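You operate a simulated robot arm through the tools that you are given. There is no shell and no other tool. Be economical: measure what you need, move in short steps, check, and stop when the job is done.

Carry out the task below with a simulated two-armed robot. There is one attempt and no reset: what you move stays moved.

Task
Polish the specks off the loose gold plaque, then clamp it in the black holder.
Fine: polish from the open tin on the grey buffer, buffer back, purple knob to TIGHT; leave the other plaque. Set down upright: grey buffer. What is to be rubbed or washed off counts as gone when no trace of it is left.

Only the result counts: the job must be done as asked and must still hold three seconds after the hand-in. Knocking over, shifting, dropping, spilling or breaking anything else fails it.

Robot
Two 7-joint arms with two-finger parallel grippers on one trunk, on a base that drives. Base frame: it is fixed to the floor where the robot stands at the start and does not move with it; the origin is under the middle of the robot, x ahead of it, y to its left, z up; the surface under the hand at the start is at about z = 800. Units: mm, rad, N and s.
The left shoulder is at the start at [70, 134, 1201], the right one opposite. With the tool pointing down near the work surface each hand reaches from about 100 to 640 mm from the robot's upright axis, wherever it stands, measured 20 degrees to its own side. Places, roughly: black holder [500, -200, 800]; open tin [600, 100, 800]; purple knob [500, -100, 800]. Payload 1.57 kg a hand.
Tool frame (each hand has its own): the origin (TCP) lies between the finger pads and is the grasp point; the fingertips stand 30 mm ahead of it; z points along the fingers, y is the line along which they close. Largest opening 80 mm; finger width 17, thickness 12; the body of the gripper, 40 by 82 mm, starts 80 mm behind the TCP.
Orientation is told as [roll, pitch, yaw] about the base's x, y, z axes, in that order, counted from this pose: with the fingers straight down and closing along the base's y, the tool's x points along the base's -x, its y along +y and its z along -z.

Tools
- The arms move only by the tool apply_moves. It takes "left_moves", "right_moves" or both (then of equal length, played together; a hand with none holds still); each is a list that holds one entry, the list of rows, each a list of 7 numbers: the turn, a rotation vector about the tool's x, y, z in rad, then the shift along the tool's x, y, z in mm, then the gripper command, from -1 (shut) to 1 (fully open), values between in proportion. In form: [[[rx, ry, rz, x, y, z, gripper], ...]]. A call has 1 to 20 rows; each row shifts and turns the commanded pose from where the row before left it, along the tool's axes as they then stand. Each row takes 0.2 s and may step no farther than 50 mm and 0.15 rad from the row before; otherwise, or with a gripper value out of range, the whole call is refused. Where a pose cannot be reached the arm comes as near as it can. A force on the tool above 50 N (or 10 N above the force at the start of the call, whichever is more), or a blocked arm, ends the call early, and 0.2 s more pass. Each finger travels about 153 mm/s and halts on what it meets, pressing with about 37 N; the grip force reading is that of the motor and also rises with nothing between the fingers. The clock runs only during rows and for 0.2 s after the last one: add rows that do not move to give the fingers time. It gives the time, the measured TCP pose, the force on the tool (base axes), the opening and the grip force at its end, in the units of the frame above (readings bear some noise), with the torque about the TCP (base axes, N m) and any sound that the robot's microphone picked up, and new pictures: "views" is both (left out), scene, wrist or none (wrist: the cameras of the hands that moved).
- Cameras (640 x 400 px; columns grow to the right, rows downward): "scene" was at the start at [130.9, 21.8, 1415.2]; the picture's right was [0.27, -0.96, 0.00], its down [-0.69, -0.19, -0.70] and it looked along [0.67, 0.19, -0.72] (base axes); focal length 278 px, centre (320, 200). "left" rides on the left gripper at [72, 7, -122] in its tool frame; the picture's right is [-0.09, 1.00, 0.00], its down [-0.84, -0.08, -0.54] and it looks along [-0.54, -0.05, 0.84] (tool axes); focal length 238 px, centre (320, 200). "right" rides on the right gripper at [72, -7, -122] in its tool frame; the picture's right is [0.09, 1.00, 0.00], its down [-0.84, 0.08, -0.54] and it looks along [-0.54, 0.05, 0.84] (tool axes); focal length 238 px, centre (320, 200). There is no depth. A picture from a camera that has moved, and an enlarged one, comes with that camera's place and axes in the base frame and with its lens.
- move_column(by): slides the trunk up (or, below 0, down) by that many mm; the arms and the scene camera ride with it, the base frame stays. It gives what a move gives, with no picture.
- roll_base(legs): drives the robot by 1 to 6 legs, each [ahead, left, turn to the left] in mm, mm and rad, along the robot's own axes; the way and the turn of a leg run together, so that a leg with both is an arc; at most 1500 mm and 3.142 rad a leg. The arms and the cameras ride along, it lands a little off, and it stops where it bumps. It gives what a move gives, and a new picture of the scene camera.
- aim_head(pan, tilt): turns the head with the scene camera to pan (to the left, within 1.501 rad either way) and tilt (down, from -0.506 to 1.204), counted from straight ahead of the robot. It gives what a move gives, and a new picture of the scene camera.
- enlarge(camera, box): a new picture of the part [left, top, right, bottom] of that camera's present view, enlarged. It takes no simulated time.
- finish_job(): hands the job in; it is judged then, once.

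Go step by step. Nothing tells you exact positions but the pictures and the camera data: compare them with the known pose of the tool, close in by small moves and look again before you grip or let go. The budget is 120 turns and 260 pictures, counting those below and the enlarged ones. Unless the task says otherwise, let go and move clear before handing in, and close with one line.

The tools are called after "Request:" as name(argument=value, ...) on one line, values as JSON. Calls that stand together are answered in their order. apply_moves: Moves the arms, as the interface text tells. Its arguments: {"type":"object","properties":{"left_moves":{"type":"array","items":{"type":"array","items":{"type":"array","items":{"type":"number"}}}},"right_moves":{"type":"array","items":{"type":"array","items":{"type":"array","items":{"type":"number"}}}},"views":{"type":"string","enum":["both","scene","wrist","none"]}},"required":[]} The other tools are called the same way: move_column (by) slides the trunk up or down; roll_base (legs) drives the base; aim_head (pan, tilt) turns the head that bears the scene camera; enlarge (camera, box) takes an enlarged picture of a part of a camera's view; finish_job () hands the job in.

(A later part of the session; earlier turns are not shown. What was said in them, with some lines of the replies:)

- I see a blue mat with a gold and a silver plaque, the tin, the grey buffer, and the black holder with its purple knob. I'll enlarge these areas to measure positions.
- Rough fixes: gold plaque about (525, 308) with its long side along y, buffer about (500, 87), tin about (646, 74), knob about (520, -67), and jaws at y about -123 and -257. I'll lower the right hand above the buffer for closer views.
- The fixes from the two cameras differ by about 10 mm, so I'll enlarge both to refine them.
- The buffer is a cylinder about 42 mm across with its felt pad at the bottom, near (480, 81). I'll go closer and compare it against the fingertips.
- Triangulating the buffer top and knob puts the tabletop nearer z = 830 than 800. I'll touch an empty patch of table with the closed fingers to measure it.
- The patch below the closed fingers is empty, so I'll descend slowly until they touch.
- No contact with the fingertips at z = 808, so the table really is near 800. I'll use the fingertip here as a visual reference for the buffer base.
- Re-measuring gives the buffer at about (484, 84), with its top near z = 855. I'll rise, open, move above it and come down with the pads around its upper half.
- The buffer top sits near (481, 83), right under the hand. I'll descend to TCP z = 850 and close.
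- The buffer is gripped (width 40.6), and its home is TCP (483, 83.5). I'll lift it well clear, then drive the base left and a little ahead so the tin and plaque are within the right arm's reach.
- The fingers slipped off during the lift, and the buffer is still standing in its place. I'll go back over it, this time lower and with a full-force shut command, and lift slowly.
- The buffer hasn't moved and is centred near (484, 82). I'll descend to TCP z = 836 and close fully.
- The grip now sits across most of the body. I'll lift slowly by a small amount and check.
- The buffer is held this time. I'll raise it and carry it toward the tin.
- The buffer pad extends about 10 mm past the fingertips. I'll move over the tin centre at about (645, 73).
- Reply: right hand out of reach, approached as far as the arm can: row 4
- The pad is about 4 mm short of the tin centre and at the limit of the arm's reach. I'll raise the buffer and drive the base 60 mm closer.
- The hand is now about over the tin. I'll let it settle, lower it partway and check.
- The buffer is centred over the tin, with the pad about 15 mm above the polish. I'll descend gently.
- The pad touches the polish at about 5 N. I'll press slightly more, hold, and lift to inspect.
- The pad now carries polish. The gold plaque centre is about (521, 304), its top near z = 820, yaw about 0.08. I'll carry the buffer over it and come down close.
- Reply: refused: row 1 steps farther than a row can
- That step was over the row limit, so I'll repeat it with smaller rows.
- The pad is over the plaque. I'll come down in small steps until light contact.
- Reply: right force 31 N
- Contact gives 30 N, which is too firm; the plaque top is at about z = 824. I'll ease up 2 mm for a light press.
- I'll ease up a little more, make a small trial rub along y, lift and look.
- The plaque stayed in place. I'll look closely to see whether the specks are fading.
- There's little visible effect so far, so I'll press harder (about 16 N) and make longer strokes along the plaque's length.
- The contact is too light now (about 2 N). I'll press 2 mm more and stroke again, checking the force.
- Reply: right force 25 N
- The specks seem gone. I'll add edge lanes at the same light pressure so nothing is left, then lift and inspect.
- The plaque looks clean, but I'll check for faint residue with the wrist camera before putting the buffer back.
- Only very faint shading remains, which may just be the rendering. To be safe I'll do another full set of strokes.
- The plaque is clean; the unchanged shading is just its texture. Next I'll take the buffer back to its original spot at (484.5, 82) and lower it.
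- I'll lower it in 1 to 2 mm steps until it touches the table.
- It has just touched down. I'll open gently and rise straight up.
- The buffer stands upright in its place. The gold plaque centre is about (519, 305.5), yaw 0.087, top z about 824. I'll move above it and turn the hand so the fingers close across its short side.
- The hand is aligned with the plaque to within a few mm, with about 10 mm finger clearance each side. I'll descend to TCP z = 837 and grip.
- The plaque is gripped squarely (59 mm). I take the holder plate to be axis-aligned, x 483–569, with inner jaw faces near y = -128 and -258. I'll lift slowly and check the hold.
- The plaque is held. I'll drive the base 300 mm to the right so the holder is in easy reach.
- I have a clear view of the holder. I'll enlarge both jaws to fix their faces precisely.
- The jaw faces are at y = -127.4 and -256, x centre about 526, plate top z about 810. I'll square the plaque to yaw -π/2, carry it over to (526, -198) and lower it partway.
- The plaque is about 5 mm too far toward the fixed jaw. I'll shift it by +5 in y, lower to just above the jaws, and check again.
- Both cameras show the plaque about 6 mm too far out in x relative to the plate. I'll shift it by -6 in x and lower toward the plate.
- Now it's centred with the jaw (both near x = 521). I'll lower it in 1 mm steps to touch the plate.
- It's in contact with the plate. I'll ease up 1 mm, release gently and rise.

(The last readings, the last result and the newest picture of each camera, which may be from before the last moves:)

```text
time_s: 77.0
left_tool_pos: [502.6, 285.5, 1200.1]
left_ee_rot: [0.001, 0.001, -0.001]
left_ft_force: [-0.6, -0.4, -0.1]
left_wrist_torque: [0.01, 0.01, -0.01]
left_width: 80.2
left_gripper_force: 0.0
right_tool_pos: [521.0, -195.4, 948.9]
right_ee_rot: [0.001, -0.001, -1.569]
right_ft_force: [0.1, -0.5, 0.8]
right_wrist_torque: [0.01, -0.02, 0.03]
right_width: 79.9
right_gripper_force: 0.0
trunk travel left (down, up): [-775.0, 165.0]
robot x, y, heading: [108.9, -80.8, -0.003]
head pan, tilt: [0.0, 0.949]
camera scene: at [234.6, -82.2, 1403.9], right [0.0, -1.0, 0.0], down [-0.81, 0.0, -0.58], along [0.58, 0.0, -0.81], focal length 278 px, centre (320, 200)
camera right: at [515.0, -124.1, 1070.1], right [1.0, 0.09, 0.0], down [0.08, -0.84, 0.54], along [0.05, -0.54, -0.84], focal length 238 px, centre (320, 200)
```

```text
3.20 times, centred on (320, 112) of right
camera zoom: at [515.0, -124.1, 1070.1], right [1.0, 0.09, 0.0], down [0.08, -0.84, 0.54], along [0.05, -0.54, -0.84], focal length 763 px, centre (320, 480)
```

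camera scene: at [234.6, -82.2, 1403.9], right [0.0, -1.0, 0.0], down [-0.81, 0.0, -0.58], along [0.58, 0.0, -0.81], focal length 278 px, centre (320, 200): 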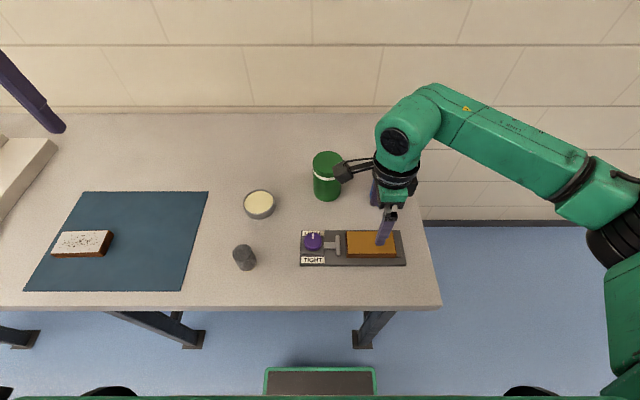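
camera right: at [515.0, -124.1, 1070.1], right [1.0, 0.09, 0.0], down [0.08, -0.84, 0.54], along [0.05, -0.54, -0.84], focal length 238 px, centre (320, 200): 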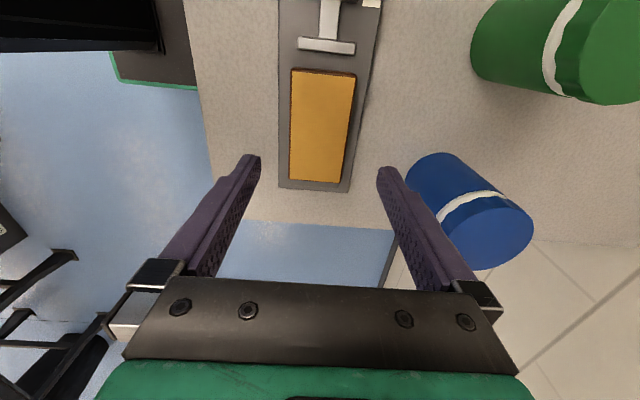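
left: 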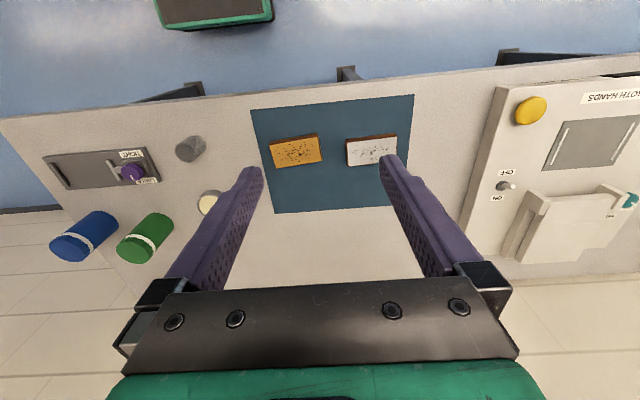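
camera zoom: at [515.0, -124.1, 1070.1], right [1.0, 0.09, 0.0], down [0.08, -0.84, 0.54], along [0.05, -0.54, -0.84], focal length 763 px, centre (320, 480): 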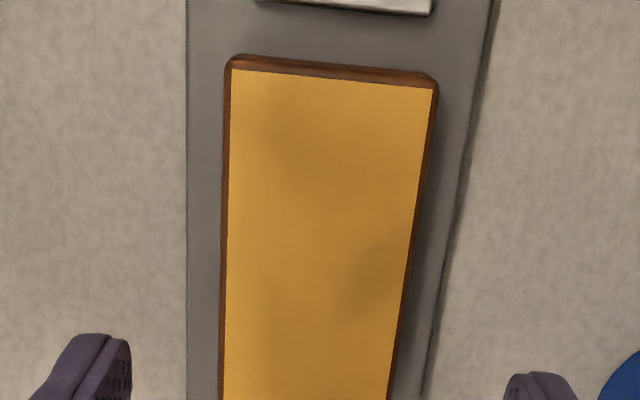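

The plaque sits squarely between the jaws. Next is the knob, at about (520, -66): I'll move over it and turn the hand back to yaw 0.

Request:
apply_moves(right_moves=[[[0, 0, 0, 43, 0, 0, 1], [0, 0, 0, 43, 0, 0, 1], [0, 0, 0, 43, 0, 0, 1], [0, 0, -0.1427, 0, 0, 0, 1], [0, 0, -0.1427, 0, 0, 0, 1], [0, 0, -0.1427, 0, 0, 0, 1], [0, 0, -0.1427, 0, 0, 0, 1], [0, 0, -0.1427, 0, 0, 0, 1], [0, 0, -0.1427, 0, 0, 0, 1], [0, 0, -0.1427, 0, 0, 0, 1], [0, 0, -0.1427, 0, 0, 0, 1], [0, 0, -0.1427, 0, 0, 0, 1], [0, 0, -0.1427, 0, 0, 0, 1], [0, 0, -0.1427, 0, 0, 0, 1], [0, 0, 0, 0, 0, 20, 1], [0, 0, 0, 0, 0, 20, 1], [0, 0, 0, 0, 0, 0, 1]]], views="both")

Request:
enlarge(camera="scene", box=[270, 190, 370, 252])

Request:
enlarge(camera="right", box=[220, 75, 420, 200])

```text
time_s: 80.6
left_tool_pos: [502.8, 284.9, 1200.7]
left_ee_rot: [0.002, -0.001, 0.001]
left_ft_force: [0.1, 0.5, 0.2]
left_wrist_torque: [-0.01, 0.0, -0.01]
left_width: 80.3
left_gripper_force: 0.2
right_tool_pos: [519.7, -65.9, 907.1]
right_ee_rot: [-0.001, 0.001, 0.001]
right_ft_force: [-0.1, 0.2, 0.1]
right_wrist_torque: [-0.02, -0.01, 0.0]
right_width: 80.0
right_gripper_force: 0.1
trunk travel left (down, up): [-775.0, 165.0]
robot x, y, heading: [108.5, -81.3, -0.004]
head pan, tilt: [0.0, 0.949]
camera scene: at [234.1, -82.1, 1403.9], right [0.0, -1.0, 0.0], down [-0.81, 0.0, -0.58], along [0.58, 0.0, -0.81], focal length 278 px, centre (320, 200)
camera right: at [449.0, -72.6, 1029.6], right [-0.09, 1.0, 0.0], down [0.84, 0.08, 0.54], along [0.54, 0.05, -0.84], focal length 238 px, centre (320, 200)
```

scene: 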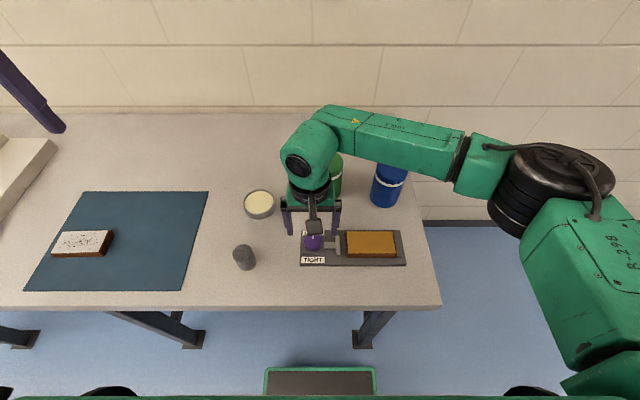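
right: 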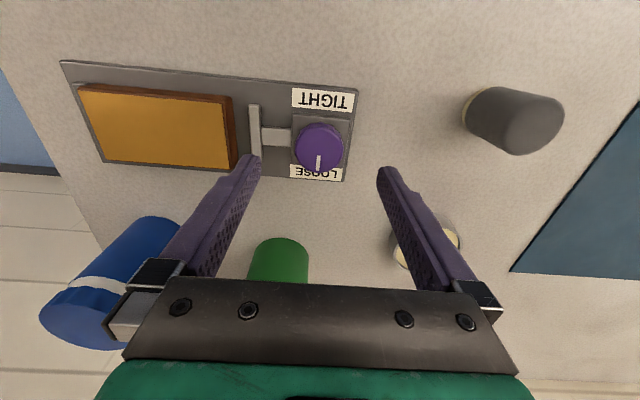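

```text
6.40 times, centred on (320, 221) of scene
camera zoom: at [234.1, -82.1, 1403.9], right [0.0, -1.0, 0.0], down [-0.81, 0.0, -0.58], along [0.58, 0.0, -0.81], focal length 1781 px, centre (320, 66)
```

zoom: 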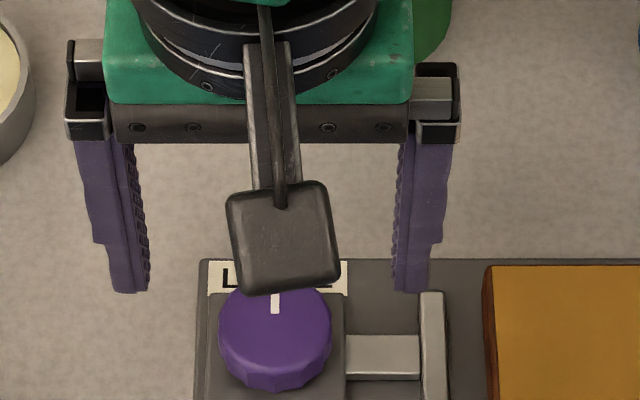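

```text
3.20 times, centred on (320, 138) of right
camera zoom: at [449.0, -72.6, 1029.6], right [-0.09, 1.0, 0.0], down [0.84, 0.08, 0.54], along [0.54, 0.05, -0.84], focal length 763 px, centre (320, 400)
```

zoom: 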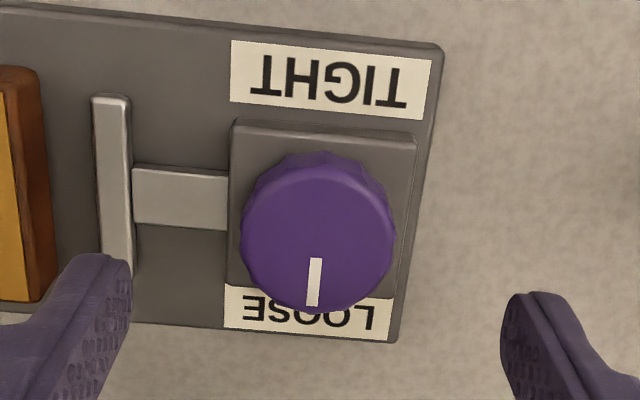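

The knob axis is right below the hand. I'll lower so the fingers straddle the knob and check the depth.

Request:
apply_moves(right_moves=[[[0, 0, 0, 0, 0, 20, 1], [0, 0, 0, 0, 0, 20, 1], [0, 0, 0, 0, 0, 6, 1], [0, 0, 0, 0, 0, 0, 1]]], views="both")

Request:
enlarge(camera="scene", box=[270, 200, 370, 262])

Request:
enlarge(camera="right", box=[220, 75, 420, 200])

```text
time_s: 81.6
left_tool_pos: [502.2, 286.0, 1200.6]
left_ee_rot: [0.0, 0.0, 0.001]
left_ft_force: [-0.4, 0.5, 0.0]
left_wrist_torque: [-0.01, 0.02, 0.02]
left_width: 80.0
left_gripper_force: 0.0
right_tool_pos: [519.4, -65.7, 862.5]
right_ee_rot: [0.002, 0.0, 0.001]
right_ft_force: [-0.8, 0.4, -0.9]
right_wrist_torque: [-0.02, -0.02, -0.05]
right_width: 79.8
right_gripper_force: 0.1
trunk travel left (down, up): [-775.0, 165.0]
robot x, y, heading: [110.0, -84.3, 0.001]
head pan, tilt: [0.0, 0.949]
camera scene: at [234.4, -82.1, 1403.9], right [0.0, -1.0, 0.0], down [-0.81, 0.0, -0.58], along [0.58, 0.0, -0.81], focal length 278 px, centre (320, 200)
camera right: at [449.4, -72.8, 983.6], right [-0.09, 1.0, 0.0], down [0.84, 0.08, 0.54], along [0.54, 0.05, -0.84], focal length 238 px, centre (320, 200)
```

scene: 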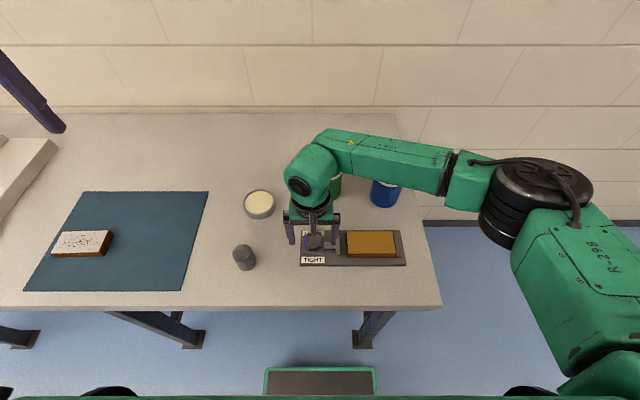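
right: 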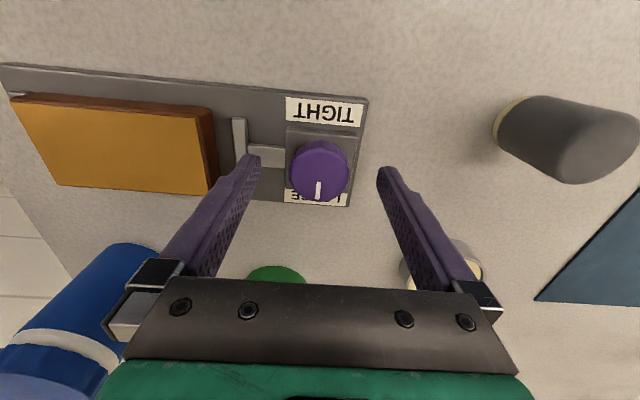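

```text
6.40 times, centred on (320, 231) of scene
camera zoom: at [234.4, -82.1, 1403.9], right [0.0, -1.0, 0.0], down [-0.81, 0.0, -0.58], along [0.58, 0.0, -0.81], focal length 1781 px, centre (320, 2)
```

zoom: 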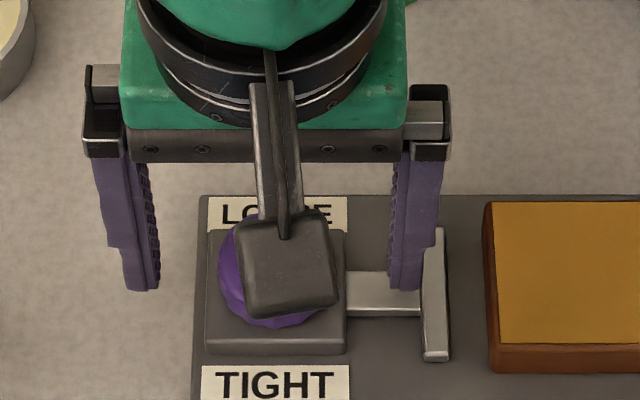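

```text
3.20 times, centred on (320, 138) of right
camera zoom: at [449.4, -72.8, 983.6], right [-0.09, 1.0, 0.0], down [0.84, 0.08, 0.54], along [0.54, 0.05, -0.84], focal length 763 px, centre (320, 400)
```

zoom: 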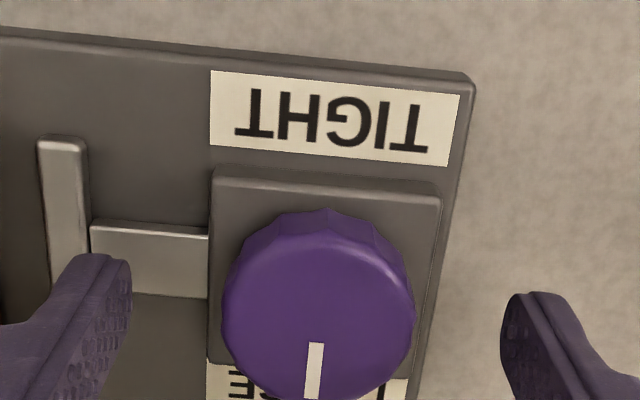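

The knob top is near z = 840. I'll narrow the fingers, lower 8 mm, staying above the rod and jaw, and grip the knob.

Request:
apply_moves(right_moves=[[[0, 0, 0, -0.5, 0, 0, 0.4], [0, 0, 0, 0, 0, 0, 0.4], [0, 0, 0, 0, 0, 5, 0.4], [0, 0, 0, 0, 0, 4, 0.4], [0, 0, 0, 0, 0, 0, 0.4], [0, 0, 0, 0, 0, 0, -1], [0, 0, 0, 0, 0, 0, -1], [0, 0, 0, 0, 0, 0, -1]]], views="both")

Request:
enlarge(camera="right", box=[220, 75, 420, 200])

```text
time_s: 83.4
left_tool_pos: [501.6, 286.6, 1199.1]
left_ee_rot: [0.0, 0.0, 0.0]
left_ft_force: [-0.4, -0.1, -0.1]
left_wrist_torque: [-0.01, 0.02, -0.01]
left_width: 79.8
left_gripper_force: 0.1
right_tool_pos: [520.9, -67.1, 852.3]
right_ee_rot: [-0.001, 0.0, -0.002]
right_ft_force: [0.3, -1.0, -0.3]
right_wrist_torque: [-0.81, -0.25, -0.11]
right_width: 49.9
right_gripper_force: 45.2
trunk travel left (down, up): [-775.0, 165.0]
robot x, y, heading: [106.0, -81.5, -0.003]
head pan, tilt: [0.0, 0.949]
camera scene: at [234.5, -82.3, 1403.9], right [0.0, -1.0, 0.0], down [-0.81, 0.0, -0.58], along [0.58, 0.0, -0.81], focal length 278 px, centre (320, 200)
camera right: at [450.3, -73.1, 975.0], right [-0.09, 1.0, 0.0], down [0.84, 0.08, 0.54], along [0.54, 0.05, -0.84], focal length 238 px, centre (320, 200)
```

scene: 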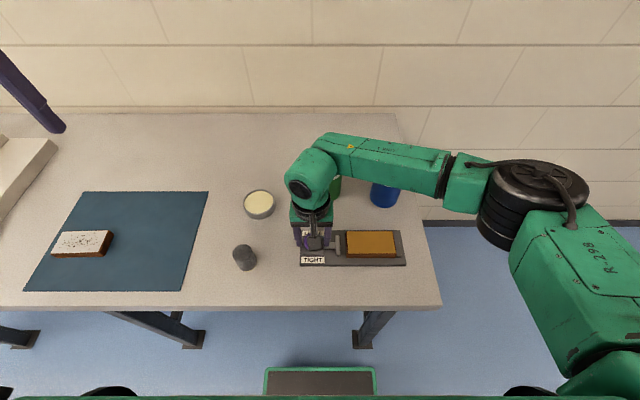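
right: 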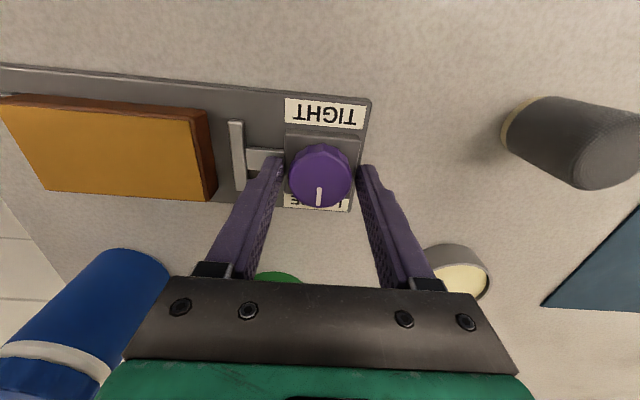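

```text
3.20 times, centred on (320, 138) of right
camera zoom: at [450.3, -73.1, 975.0], right [-0.09, 1.0, 0.0], down [0.84, 0.08, 0.54], along [0.54, 0.05, -0.84], focal length 763 px, centre (320, 400)
```

zoom: 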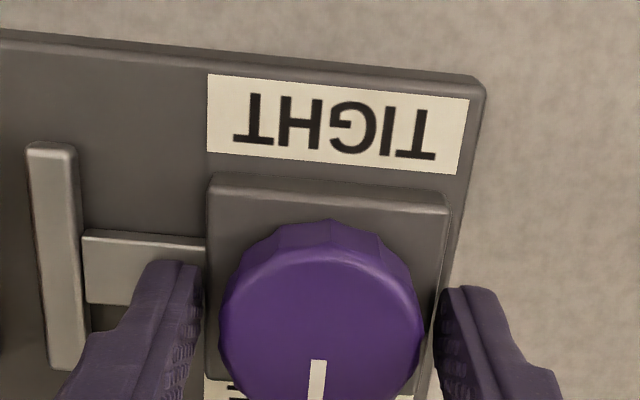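

The fingertips caught the knob's block (50 mm) rather than the knob. I'll open, rise 8 mm and grip again.

Request:
apply_moves(right_moves=[[[0, 0, 0, 0, 0, 0, 0.4], [0, 0, 0, 0, 0, 0, 0.4], [0, 0, 0, 0, 0, -8, 0.4], [0, 0, 0, 0, 0, 0, 0.4], [0, 0, 0, 0, 0, 0, -1], [0, 0, 0, 0, 0, 0, -1], [0, 0, 0, 0, 0, 0, -1]]], views="both")

Request:
enlarge(camera="right", box=[220, 75, 420, 200])

Request:
enlarge(camera="scene", box=[290, 200, 450, 300])

```text
time_s: 85.0
left_tool_pos: [502.1, 286.1, 1200.8]
left_ee_rot: [0.001, -0.001, 0.001]
left_ft_force: [-0.4, 0.1, -0.2]
left_wrist_torque: [0.02, 0.02, -0.01]
left_width: 80.1
left_gripper_force: 0.0
right_tool_pos: [520.3, -67.3, 860.8]
right_ee_rot: [0.001, 0.001, -0.001]
right_ft_force: [-1.7, -2.8, 0.6]
right_wrist_torque: [-0.21, 0.5, 0.0]
right_width: 39.2
right_gripper_force: 44.9
trunk travel left (down, up): [-775.0, 165.0]
robot x, y, heading: [106.5, -81.2, 0.004]
head pan, tilt: [0.0, 0.949]
camera scene: at [234.0, -82.8, 1403.9], right [0.0, -1.0, 0.0], down [-0.81, 0.0, -0.58], along [0.58, 0.0, -0.81], focal length 278 px, centre (320, 200)
camera right: at [449.8, -73.2, 983.0], right [-0.09, 1.0, 0.0], down [0.84, 0.08, 0.54], along [0.54, 0.05, -0.84], focal length 238 px, centre (320, 200)
```

scene: 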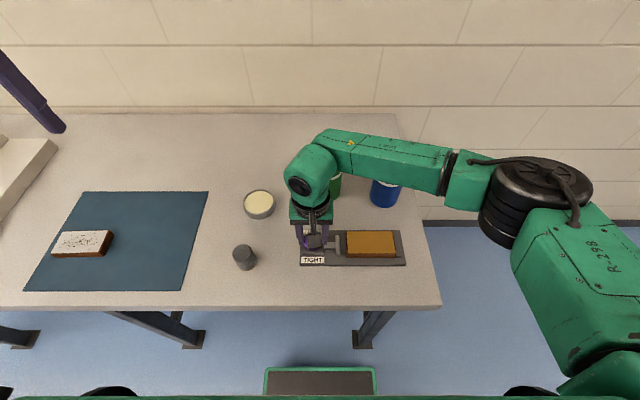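
right: 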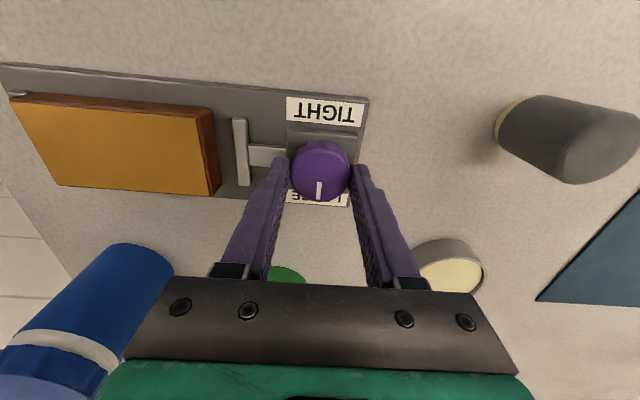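

```text
3.20 times, centred on (320, 138) of right
camera zoom: at [449.8, -73.2, 983.0], right [-0.09, 1.0, 0.0], down [0.84, 0.08, 0.54], along [0.54, 0.05, -0.84], focal length 763 px, centre (320, 400)
```

zoom: 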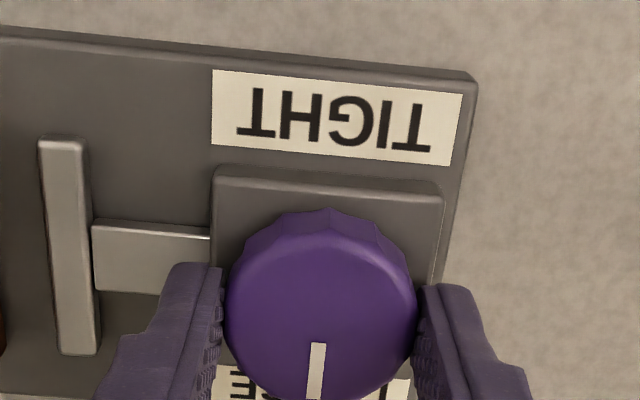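

```text
4.00 times, centred on (370, 250) of scene
camera zoom: at [234.0, -82.8, 1403.9], right [0.0, -1.0, 0.0], down [-0.81, 0.0, -0.58], along [0.58, 0.0, -0.81], focal length 1113 px, centre (120, 0)
```

zoom: 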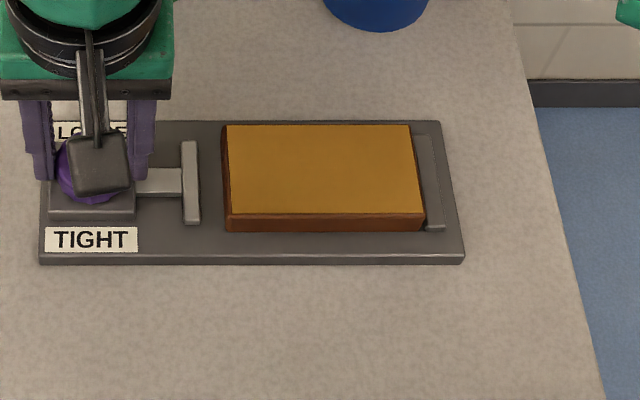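

The knob is gripped (39 mm). I'll try a small clockwise turn and watch the torque, knob and jaw.

Request:
apply_moves(right_moves=[[[0, 0, 0.08, 0, 0, 0, -1], [0, 0, 0.08, 0, 0, 0, -1], [0, 0, 0.08, 0, 0, 0, -1], [0, 0, 0.08, 0, 0, 0, -1], [0, 0, 0, 0, 0, 0, -1]]], views="both")

Request:
enlarge(camera="scene", box=[290, 200, 450, 300])

Request:
enlarge(camera="right", box=[220, 75, 420, 200])

```text
time_s: 86.2
left_tool_pos: [502.1, 285.8, 1200.1]
left_ee_rot: [0.0, -0.002, 0.001]
left_ft_force: [0.0, -0.6, -0.1]
left_wrist_torque: [-0.02, -0.02, 0.02]
left_width: 79.9
left_gripper_force: 0.1
right_tool_pos: [520.4, -66.0, 861.1]
right_ee_rot: [0.002, -0.001, -0.321]
right_ft_force: [-0.6, -4.3, 3.0]
right_wrist_torque: [-0.11, 0.22, -0.03]
right_width: 39.5
right_gripper_force: 44.7
trunk travel left (down, up): [-775.0, 165.0]
robot x, y, heading: [109.0, -76.9, 0.002]
head pan, tilt: [0.0, 0.949]
camera scene: at [233.9, -83.3, 1403.9], right [0.0, -1.0, 0.0], down [-0.81, 0.0, -0.58], along [0.58, 0.0, -0.81], focal length 278 px, centre (320, 200)
camera right: at [451.1, -50.5, 982.9], right [0.23, 0.97, 0.0], down [0.82, -0.19, 0.54], along [0.53, -0.12, -0.84], focal length 238 px, centre (320, 200)
```

scene: 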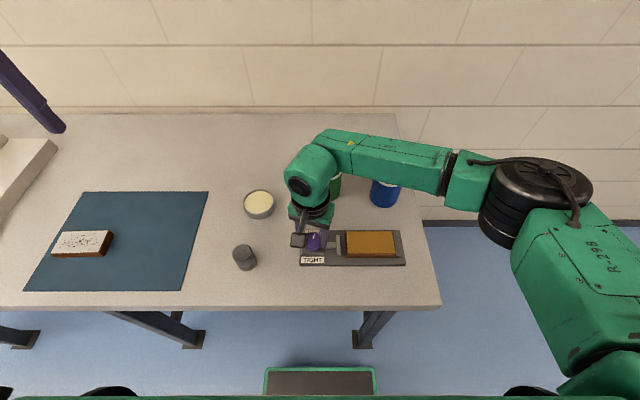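
right: 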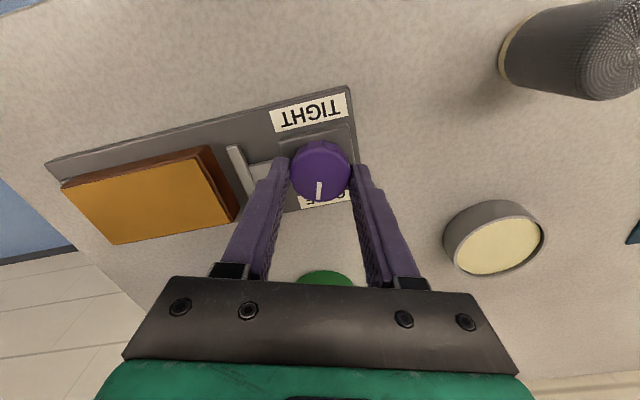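

```text
4.00 times, centred on (370, 250) of scene
camera zoom: at [233.9, -83.3, 1403.9], right [0.0, -1.0, 0.0], down [-0.81, 0.0, -0.58], along [0.58, 0.0, -0.81], focal length 1113 px, centre (120, 0)
```

zoom: 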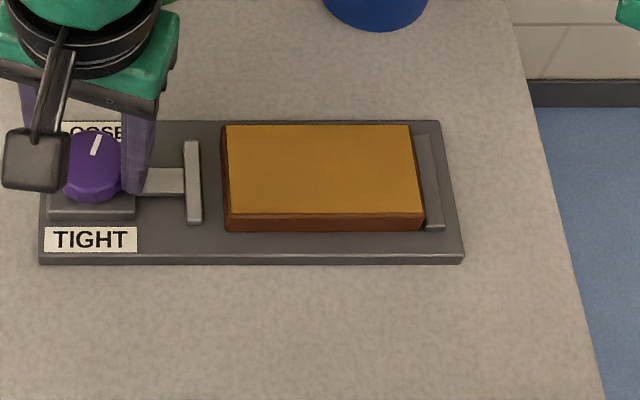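

```text
3.20 times, centred on (320, 138) of right
camera zoom: at [451.1, -50.5, 982.9], right [0.23, 0.97, 0.0], down [0.82, -0.19, 0.54], along [0.53, -0.12, -0.84], focal length 763 px, centre (320, 400)
```

zoom: 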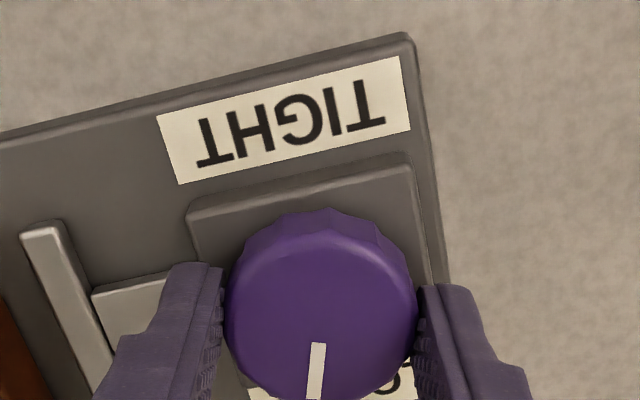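

Clockwise is free and moves the jaw toward the plaque. I'll continue clockwise to about -1.55.

Request:
apply_moves(right_moves=[[[0, 0, 0.1, 0, 0, 0, -1], [0, 0, 0.1, 0, 0, 0, -1], [0, 0, 0.1, 0, 0, 0, -1], [0, 0, 0.1, 0, 0, 0, -1], [0, 0, 0.1, 0, 0, 0, -1], [0, 0, 0.1, 0, 0, 0, -1], [0, 0, 0.1, 0, 0, 0, -1], [0, 0, 0.1, 0, 0, 0, -1], [0, 0, 0.1, 0, 0, 0, -1], [0, 0, 0.1, 0, 0, 0, -1], [0, 0, 0.1, 0, 0, 0, -1], [0, 0, 0.1, 0, 0, 0, -1], [0, 0, 0.05, 0, 0, 0, -1], [0, 0, 0, 0, 0, 0, -1]]], views="scene")

Request:
enlarge(camera="scene", box=[290, 200, 450, 300])

```text
time_s: 89.2
left_tool_pos: [500.9, 284.9, 1201.1]
left_ee_rot: [0.003, -0.002, 0.002]
left_ft_force: [0.9, 0.4, 1.0]
left_wrist_torque: [0.01, 0.01, -0.01]
left_width: 79.9
left_gripper_force: 0.0
right_tool_pos: [520.6, -67.6, 860.7]
right_ee_rot: [0.001, 0.001, -1.571]
right_ft_force: [-2.9, -10.4, -0.4]
right_wrist_torque: [-0.98, 0.06, 0.01]
right_width: 39.5
right_gripper_force: 45.6
trunk travel left (down, up): [-775.0, 165.0]
robot x, y, heading: [109.7, -81.0, -0.002]
head pan, tilt: [0.0, 0.949]
camera scene: at [233.3, -84.6, 1404.0], right [0.0, -1.0, 0.0], down [-0.81, 0.0, -0.58], along [0.58, 0.0, -0.81], focal length 278 px, centre (320, 200)
```

scene: 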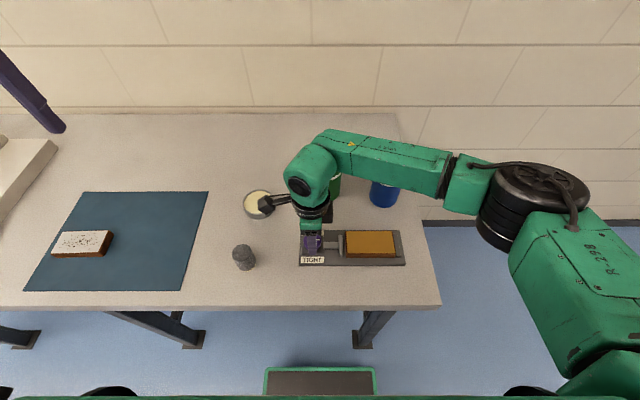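

```text
4.00 times, centred on (370, 250) of scene
camera zoom: at [233.3, -84.6, 1404.0], right [0.0, -1.0, 0.0], down [-0.81, 0.0, -0.58], along [0.58, 0.0, -0.81], focal length 1113 px, centre (120, 0)
```

zoom: 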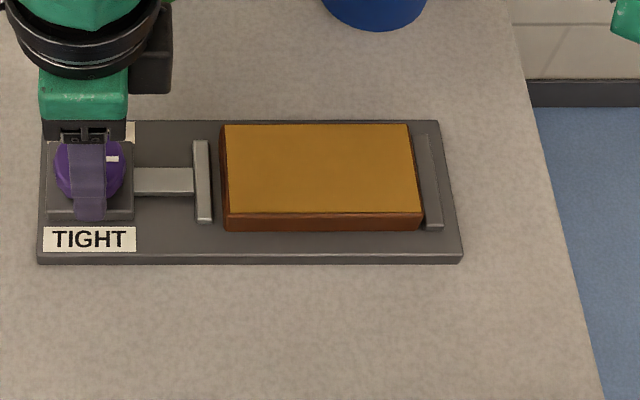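

A quarter turn closed the jaw by about half. I'll release, rise, turn the hand back to yaw 0 and regrip for the second quarter.

Request:
apply_moves(right_moves=[[[0, 0, 0, 0, 0, 0, 0.4], [0, 0, 0, 0, 0, 0, 0.4], [0, 0, 0, 0, 0, -25, 0.4], [0, 0, -0.142, 0, 0, 0, 0.4], [0, 0, -0.142, 0, 0, 0, 0.4], [0, 0, -0.142, 0, 0, 0, 0.4], [0, 0, -0.142, 0, 0, 0, 0.4], [0, 0, -0.142, 0, 0, 0, 0.4], [0, 0, -0.142, 0, 0, 0, 0.4], [0, 0, -0.142, 0, 0, 0, 0.4], [0, 0, -0.142, 0, 0, 0, 0.4], [0, 0, -0.142, 0, 0, 0, 0.4], [0, 0, -0.142, 0, 0, 0, 0.4], [0, 0, -0.142, 0, 0, 0, 0.4], [0, 0, 0, 0, 0, 0, 0.4]]], views="both")

Request:
enlarge(camera="right", box=[220, 75, 420, 200])

```text
time_s: 92.4
left_tool_pos: [502.7, 287.1, 1200.4]
left_ee_rot: [-0.001, 0.001, 0.001]
left_ft_force: [0.4, -0.1, -0.3]
left_wrist_torque: [-0.03, 0.02, -0.02]
left_width: 80.1
left_gripper_force: 0.1
right_tool_pos: [520.3, -66.0, 886.1]
right_ee_rot: [-0.001, -0.001, -0.004]
right_ft_force: [0.6, 0.6, 0.0]
right_wrist_torque: [0.01, 0.0, 0.01]
right_width: 55.9
right_gripper_force: 0.1
trunk travel left (down, up): [-775.0, 165.0]
robot x, y, heading: [108.8, -80.6, -0.005]
head pan, tilt: [0.0, 0.949]
camera scene: at [234.3, -82.1, 1403.9], right [0.0, -1.0, 0.0], down [-0.81, 0.0, -0.58], along [0.58, 0.0, -0.81], focal length 278 px, centre (320, 200)
camera right: at [449.6, -72.3, 1007.7], right [-0.09, 1.0, 0.0], down [0.84, 0.07, 0.54], along [0.54, 0.05, -0.84], focal length 238 px, centre (320, 200)
```

scene: 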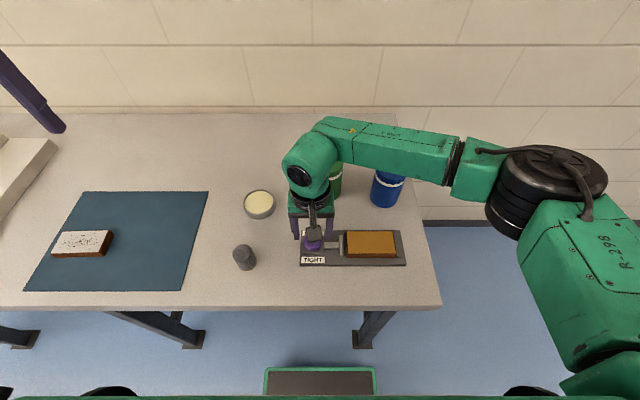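
right: 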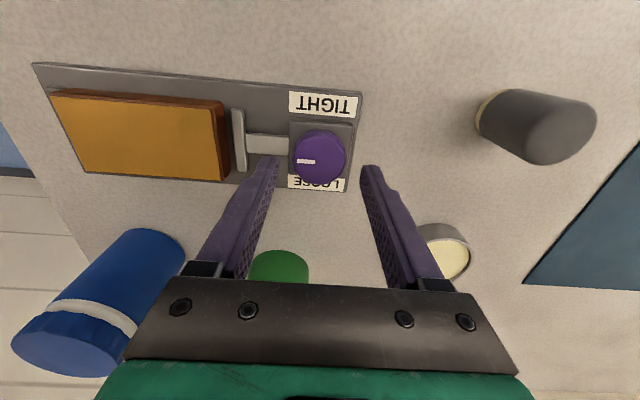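

```text
3.20 times, centred on (320, 138) of right
camera zoom: at [449.6, -72.3, 1007.7], right [-0.09, 1.0, 0.0], down [0.84, 0.07, 0.54], along [0.54, 0.05, -0.84], focal length 763 px, centre (320, 400)
```

zoom: 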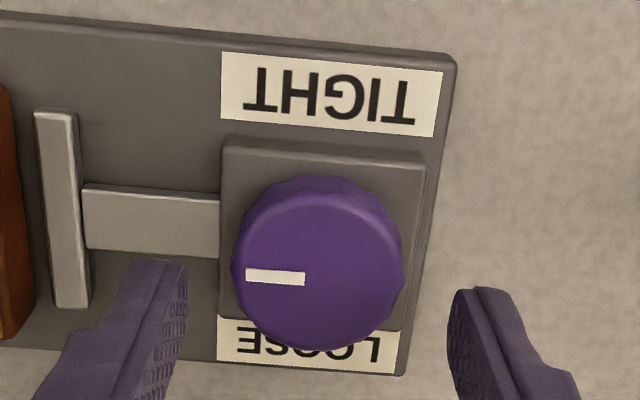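

The pointer is now a quarter turn along. I'll lower, regrip, and turn another quarter toward TIGHT.

Request:
apply_moves(right_moves=[[[0, 0, 0, 0, -1.2, 15, 0.4], [0, 0, 0, 0, 0, 10, 0.4], [0, 0, 0, 0, 0, 0, 0.4], [0, 0, 0, 0, 0, 0, -1], [0, 0, 0, 0, 0, 0, -1], [0, 0, 0, 0, 0, 0, -1], [0, 0, 0.1, 0, 0, 0, -1], [0, 0, 0.1, 0, 0, 0, -1], [0, 0, 0.1, 0, 0, 0, -1], [0, 0, 0.1, 0, 0, 0, -1], [0, 0, 0.1, 0, 0, 0, -1], [0, 0, 0.1, 0, 0, 0, -1], [0, 0, 0.1, 0, 0, 0, -1], [0, 0, 0.1, 0, 0, 0, -1], [0, 0, 0, 0, 0, 0, -1]]], views="scene")

Request:
enlarge(camera="scene", box=[290, 200, 450, 300])

```text
time_s: 95.6
left_tool_pos: [502.9, 285.1, 1200.5]
left_ee_rot: [0.0, 0.0, 0.002]
left_ft_force: [0.2, 0.4, 0.1]
left_wrist_torque: [-0.01, 0.0, -0.01]
left_width: 80.0
left_gripper_force: 0.1
right_tool_pos: [521.3, -66.3, 860.8]
right_ee_rot: [0.0, 0.002, -0.808]
right_ft_force: [-1.8, -0.5, -4.2]
right_wrist_torque: [-0.31, 0.01, -0.01]
right_width: 39.5
right_gripper_force: 44.7
trunk travel left (down, up): [-775.0, 165.0]
robot x, y, heading: [106.6, -81.0, -0.005]
head pan, tilt: [0.0, 0.949]
camera scene: at [234.6, -82.2, 1403.8], right [0.0, -1.0, 0.0], down [-0.81, 0.0, -0.58], along [0.58, 0.0, -0.81], focal length 278 px, centre (320, 200)
```

scene: 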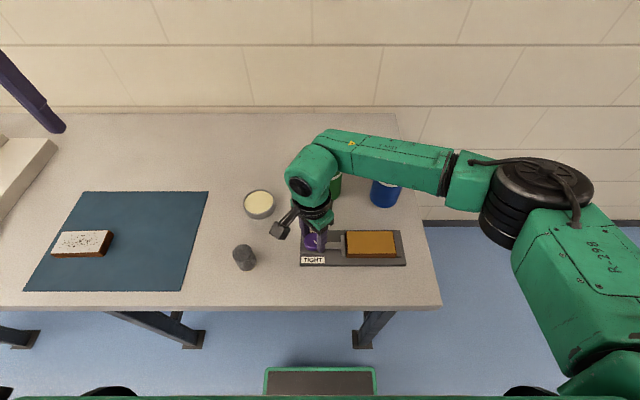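

```text
4.00 times, centred on (370, 250) of scene
camera zoom: at [234.6, -82.2, 1403.8], right [0.0, -1.0, 0.0], down [-0.81, 0.0, -0.58], along [0.58, 0.0, -0.81], focal length 1113 px, centre (120, 0)
```

zoom: 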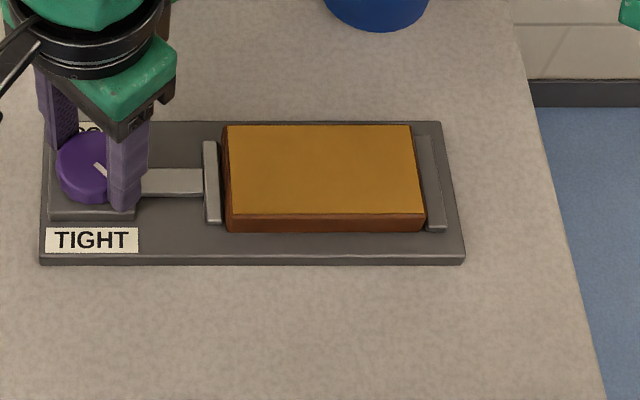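

The jaw is now almost at the plaque. I'll turn the remaining 0.76 rad.

Request:
apply_moves(right_moves=[[[0, 0, 0.1, 0, 0, 0, -1], [0, 0, 0.1, 0, 0, 0, -1], [0, 0, 0.1, 0, 0, 0, -1], [0, 0, 0.1, 0, 0, 0, -1], [0, 0, 0.1, 0, 0, 0, -1], [0, 0, 0.1, 0, 0, 0, -1], [0, 0, 0.1, 0, 0, 0, -1], [0, 0, 0.07, 0, 0, 0, -1], [0, 0, 0, 0, 0, 0, -1]]], views="scene")

Request:
enlarge(camera="scene", box=[290, 200, 450, 300])

```text
time_s: 97.6
left_tool_pos: [503.5, 285.2, 1199.5]
left_ee_rot: [0.0, -0.002, 0.0]
left_ft_force: [-0.3, 0.9, -0.7]
left_wrist_torque: [-0.03, 0.01, -0.02]
left_width: 80.1
left_gripper_force: 0.1
right_tool_pos: [520.4, -68.0, 860.2]
right_ee_rot: [0.001, 0.002, -1.577]
right_ft_force: [-8.1, -3.5, -11.4]
right_wrist_torque: [-0.03, 0.3, 0.03]
right_width: 39.6
right_gripper_force: 44.9
trunk travel left (down, up): [-775.0, 165.0]
robot x, y, heading: [111.2, -82.4, 0.003]
head pan, tilt: [0.0, 0.949]
camera scene: at [234.0, -83.0, 1403.9], right [0.0, -1.0, 0.0], down [-0.81, 0.0, -0.58], along [0.58, 0.0, -0.81], focal length 278 px, centre (320, 200)
```

scene: 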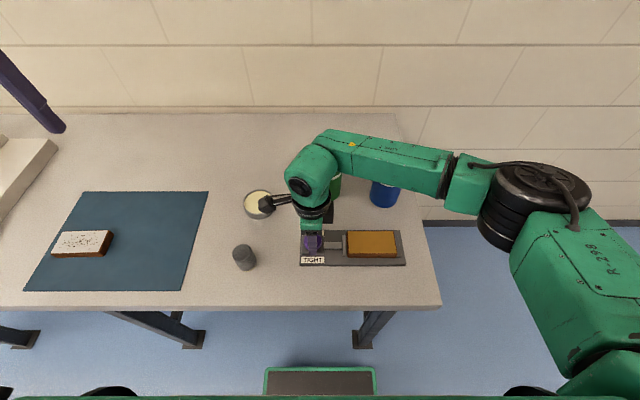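

```text
4.00 times, centred on (370, 250) of scene
camera zoom: at [234.0, -83.0, 1403.9], right [0.0, -1.0, 0.0], down [-0.81, 0.0, -0.58], along [0.58, 0.0, -0.81], focal length 1113 px, centre (120, 0)
```

zoom: 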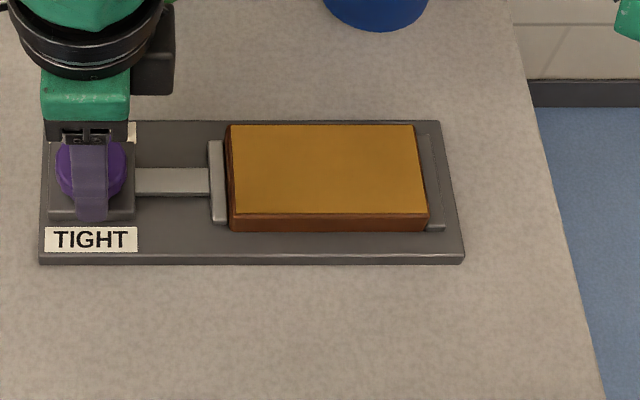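

The jaw has pushed the plaque against the fixed jaw. I'll release, rise and check the pointer and the clamp.

Request:
apply_moves(right_moves=[[[0, 0, 0, 0, 0, 0, 0.4], [0, 0, 0, 0, 0, 0, 0.4], [0, 0, 0, 0, 0, -25, 0.4], [0, 0, 0, 0, 0, -40, 0.4], [0, 0, 0, 0, 0, -40, 0.4], [0, 0, 0, 30, -35, 0, 0.4], [0, 0, 0, 30, -35, 0, 0.4], [0, 0, 0, 30, -35, 0, 0.4], [0, 0, 0, 0, 0, 0, 0.4]]], views="both")

Request:
enlarge(camera="scene", box=[295, 222, 359, 270])

Request:
enlarge(camera="scene", box=[350, 222, 414, 270])

```text
time_s: 99.6
left_tool_pos: [502.7, 285.6, 1200.1]
left_ee_rot: [0.001, 0.0, -0.002]
left_ft_force: [-0.5, -0.7, -0.5]
left_wrist_torque: [0.01, 0.02, 0.02]
left_width: 80.1
left_gripper_force: 0.1
right_tool_pos: [415.1, 23.4, 965.7]
right_ee_rot: [0.0, 0.001, -1.577]
right_ft_force: [0.9, 0.2, 0.0]
right_wrist_torque: [0.0, -0.01, 0.01]
right_width: 55.9
right_gripper_force: 0.1
trunk travel left (down, up): [-775.0, 165.0]
robot x, y, heading: [105.6, -80.0, -0.001]
head pan, tilt: [0.0, 0.949]
camera scene: at [234.8, -82.7, 1403.8], right [0.0, -1.0, 0.0], down [-0.81, 0.0, -0.58], along [0.58, 0.0, -0.81], focal length 278 px, centre (320, 200)
camera right: at [409.9, 95.2, 1087.6], right [1.0, 0.09, 0.0], down [0.07, -0.84, 0.54], along [0.05, -0.54, -0.84], focal length 238 px, centre (320, 200)
```

scene: 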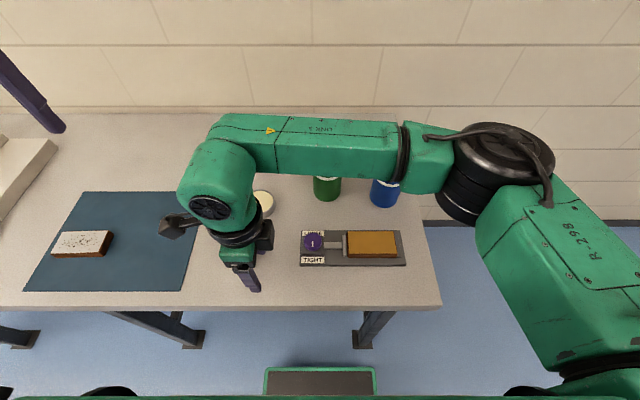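
right: 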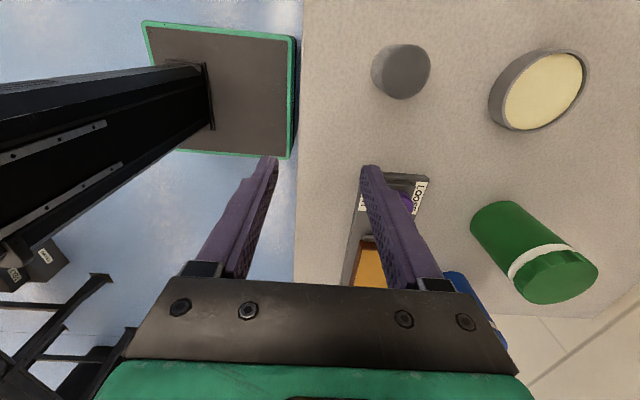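

```text
8.33 times, centred on (327, 246) of scene
camera zoom: at [234.8, -82.7, 1403.8], right [0.0, -1.0, 0.0], down [-0.81, 0.0, -0.58], along [0.58, 0.0, -0.81], focal length 2318 px, centre (262, -183)
```

zoom: 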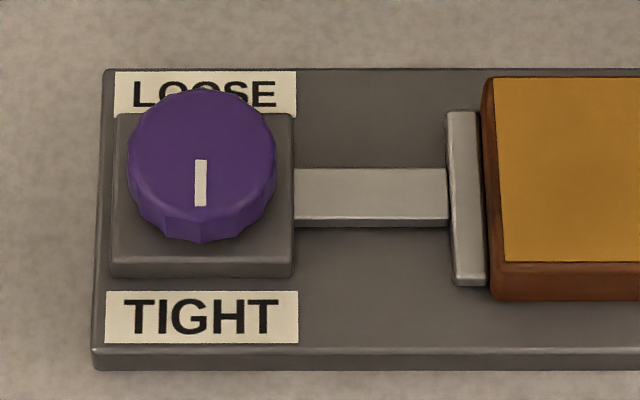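

```text
8.33 times, centred on (382, 246) of scene
camera zoom: at [234.8, -82.7, 1403.8], right [0.0, -1.0, 0.0], down [-0.81, 0.0, -0.58], along [0.58, 0.0, -0.81], focal length 2318 px, centre (-197, -183)
```

zoom: 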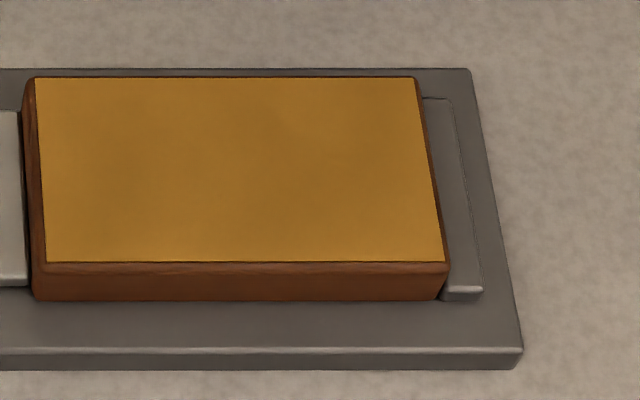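

The pointer is at TIGHT and the plaque sits against both jaws. I'll look from above to confirm there is no gap.

Request:
apply_moves(right_moves=[[[0, 0, 0, -40, 21, 0, 0.4], [0, 0, 0, -40, 21, 0, 0.4], [0, 0, 0, -40, 21, 0, 0.4], [0, 0, 0, -40, 21, 0, 0.4], [0, 0, 0, -40, 21, 0, 0.4], [0, 0, 0, 0, 0, 0, 0.4]]], views="wrist")

Request:
enlarge(camera="right", box=[260, 30, 380, 105])

Request:
enlarge(camera="right", box=[260, 130, 380, 205])

```text
time_s: 101.0
left_tool_pos: [502.2, 287.5, 1200.6]
left_ee_rot: [0.0, -0.002, -0.001]
left_ft_force: [0.0, 0.5, -0.1]
left_wrist_torque: [-0.02, 0.01, -0.01]
left_width: 80.2
left_gripper_force: 0.1
right_tool_pos: [520.7, -177.5, 966.4]
right_ee_rot: [0.001, -0.001, -1.577]
right_ft_force: [0.1, 0.0, -0.2]
right_wrist_torque: [0.0, -0.01, -0.01]
right_width: 56.3
right_gripper_force: 0.0
trunk travel left (down, up): [-775.0, 165.0]
robot x, y, heading: [110.0, -80.3, -0.001]
head pan, tilt: [0.0, 0.949]
camera right: at [515.5, -104.3, 1087.8], right [1.0, 0.09, 0.0], down [0.07, -0.84, 0.54], along [0.05, -0.54, -0.84], focal length 238 px, centre (320, 200)
```

right: 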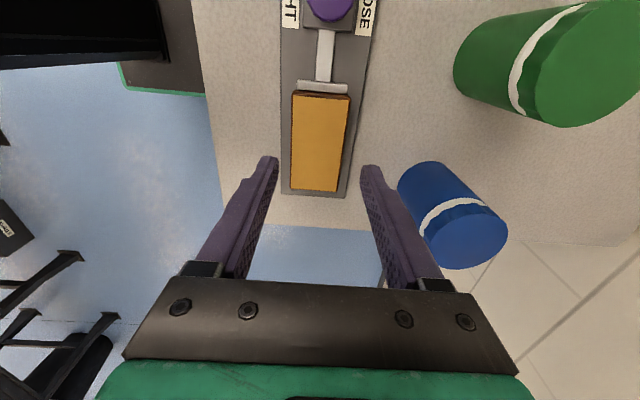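

```text
5.33 times, centred on (320, 68) of right
camera zoom: at [515.5, -104.3, 1087.8], right [1.0, 0.09, 0.0], down [0.07, -0.84, 0.54], along [0.05, -0.54, -0.84], focal length 1271 px, centre (320, 907)
```

zoom: 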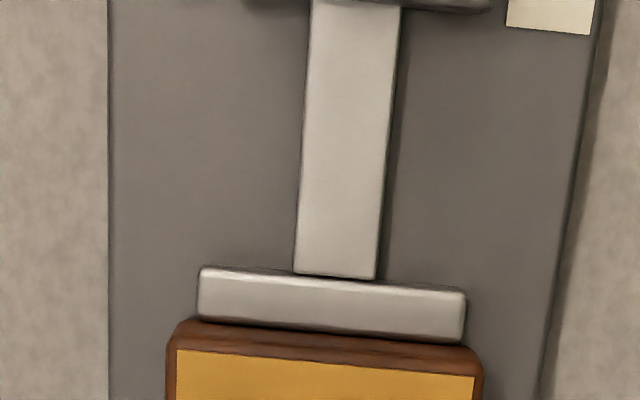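

```text
5.33 times, centred on (320, 168) of right
camera zoom: at [515.5, -104.3, 1087.8], right [1.0, 0.09, 0.0], down [0.07, -0.84, 0.54], along [0.05, -0.54, -0.84], focal length 1271 px, centre (320, 373)
```

zoom: 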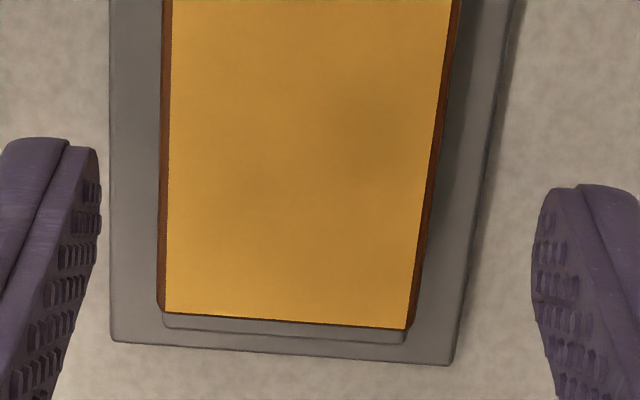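

The plaque is flush between both jaws, the knob points to TIGHT, the buffer stands upright in its place, and the hand is clear. I'm handing in.

Request:
finish_job()

```text
The job is handed in.
```

I polished the specks off the gold plaque and clamped it in the black holder with the purple knob at TIGHT. The grey buffer is back upright in its place, and the other plaque was not touched.
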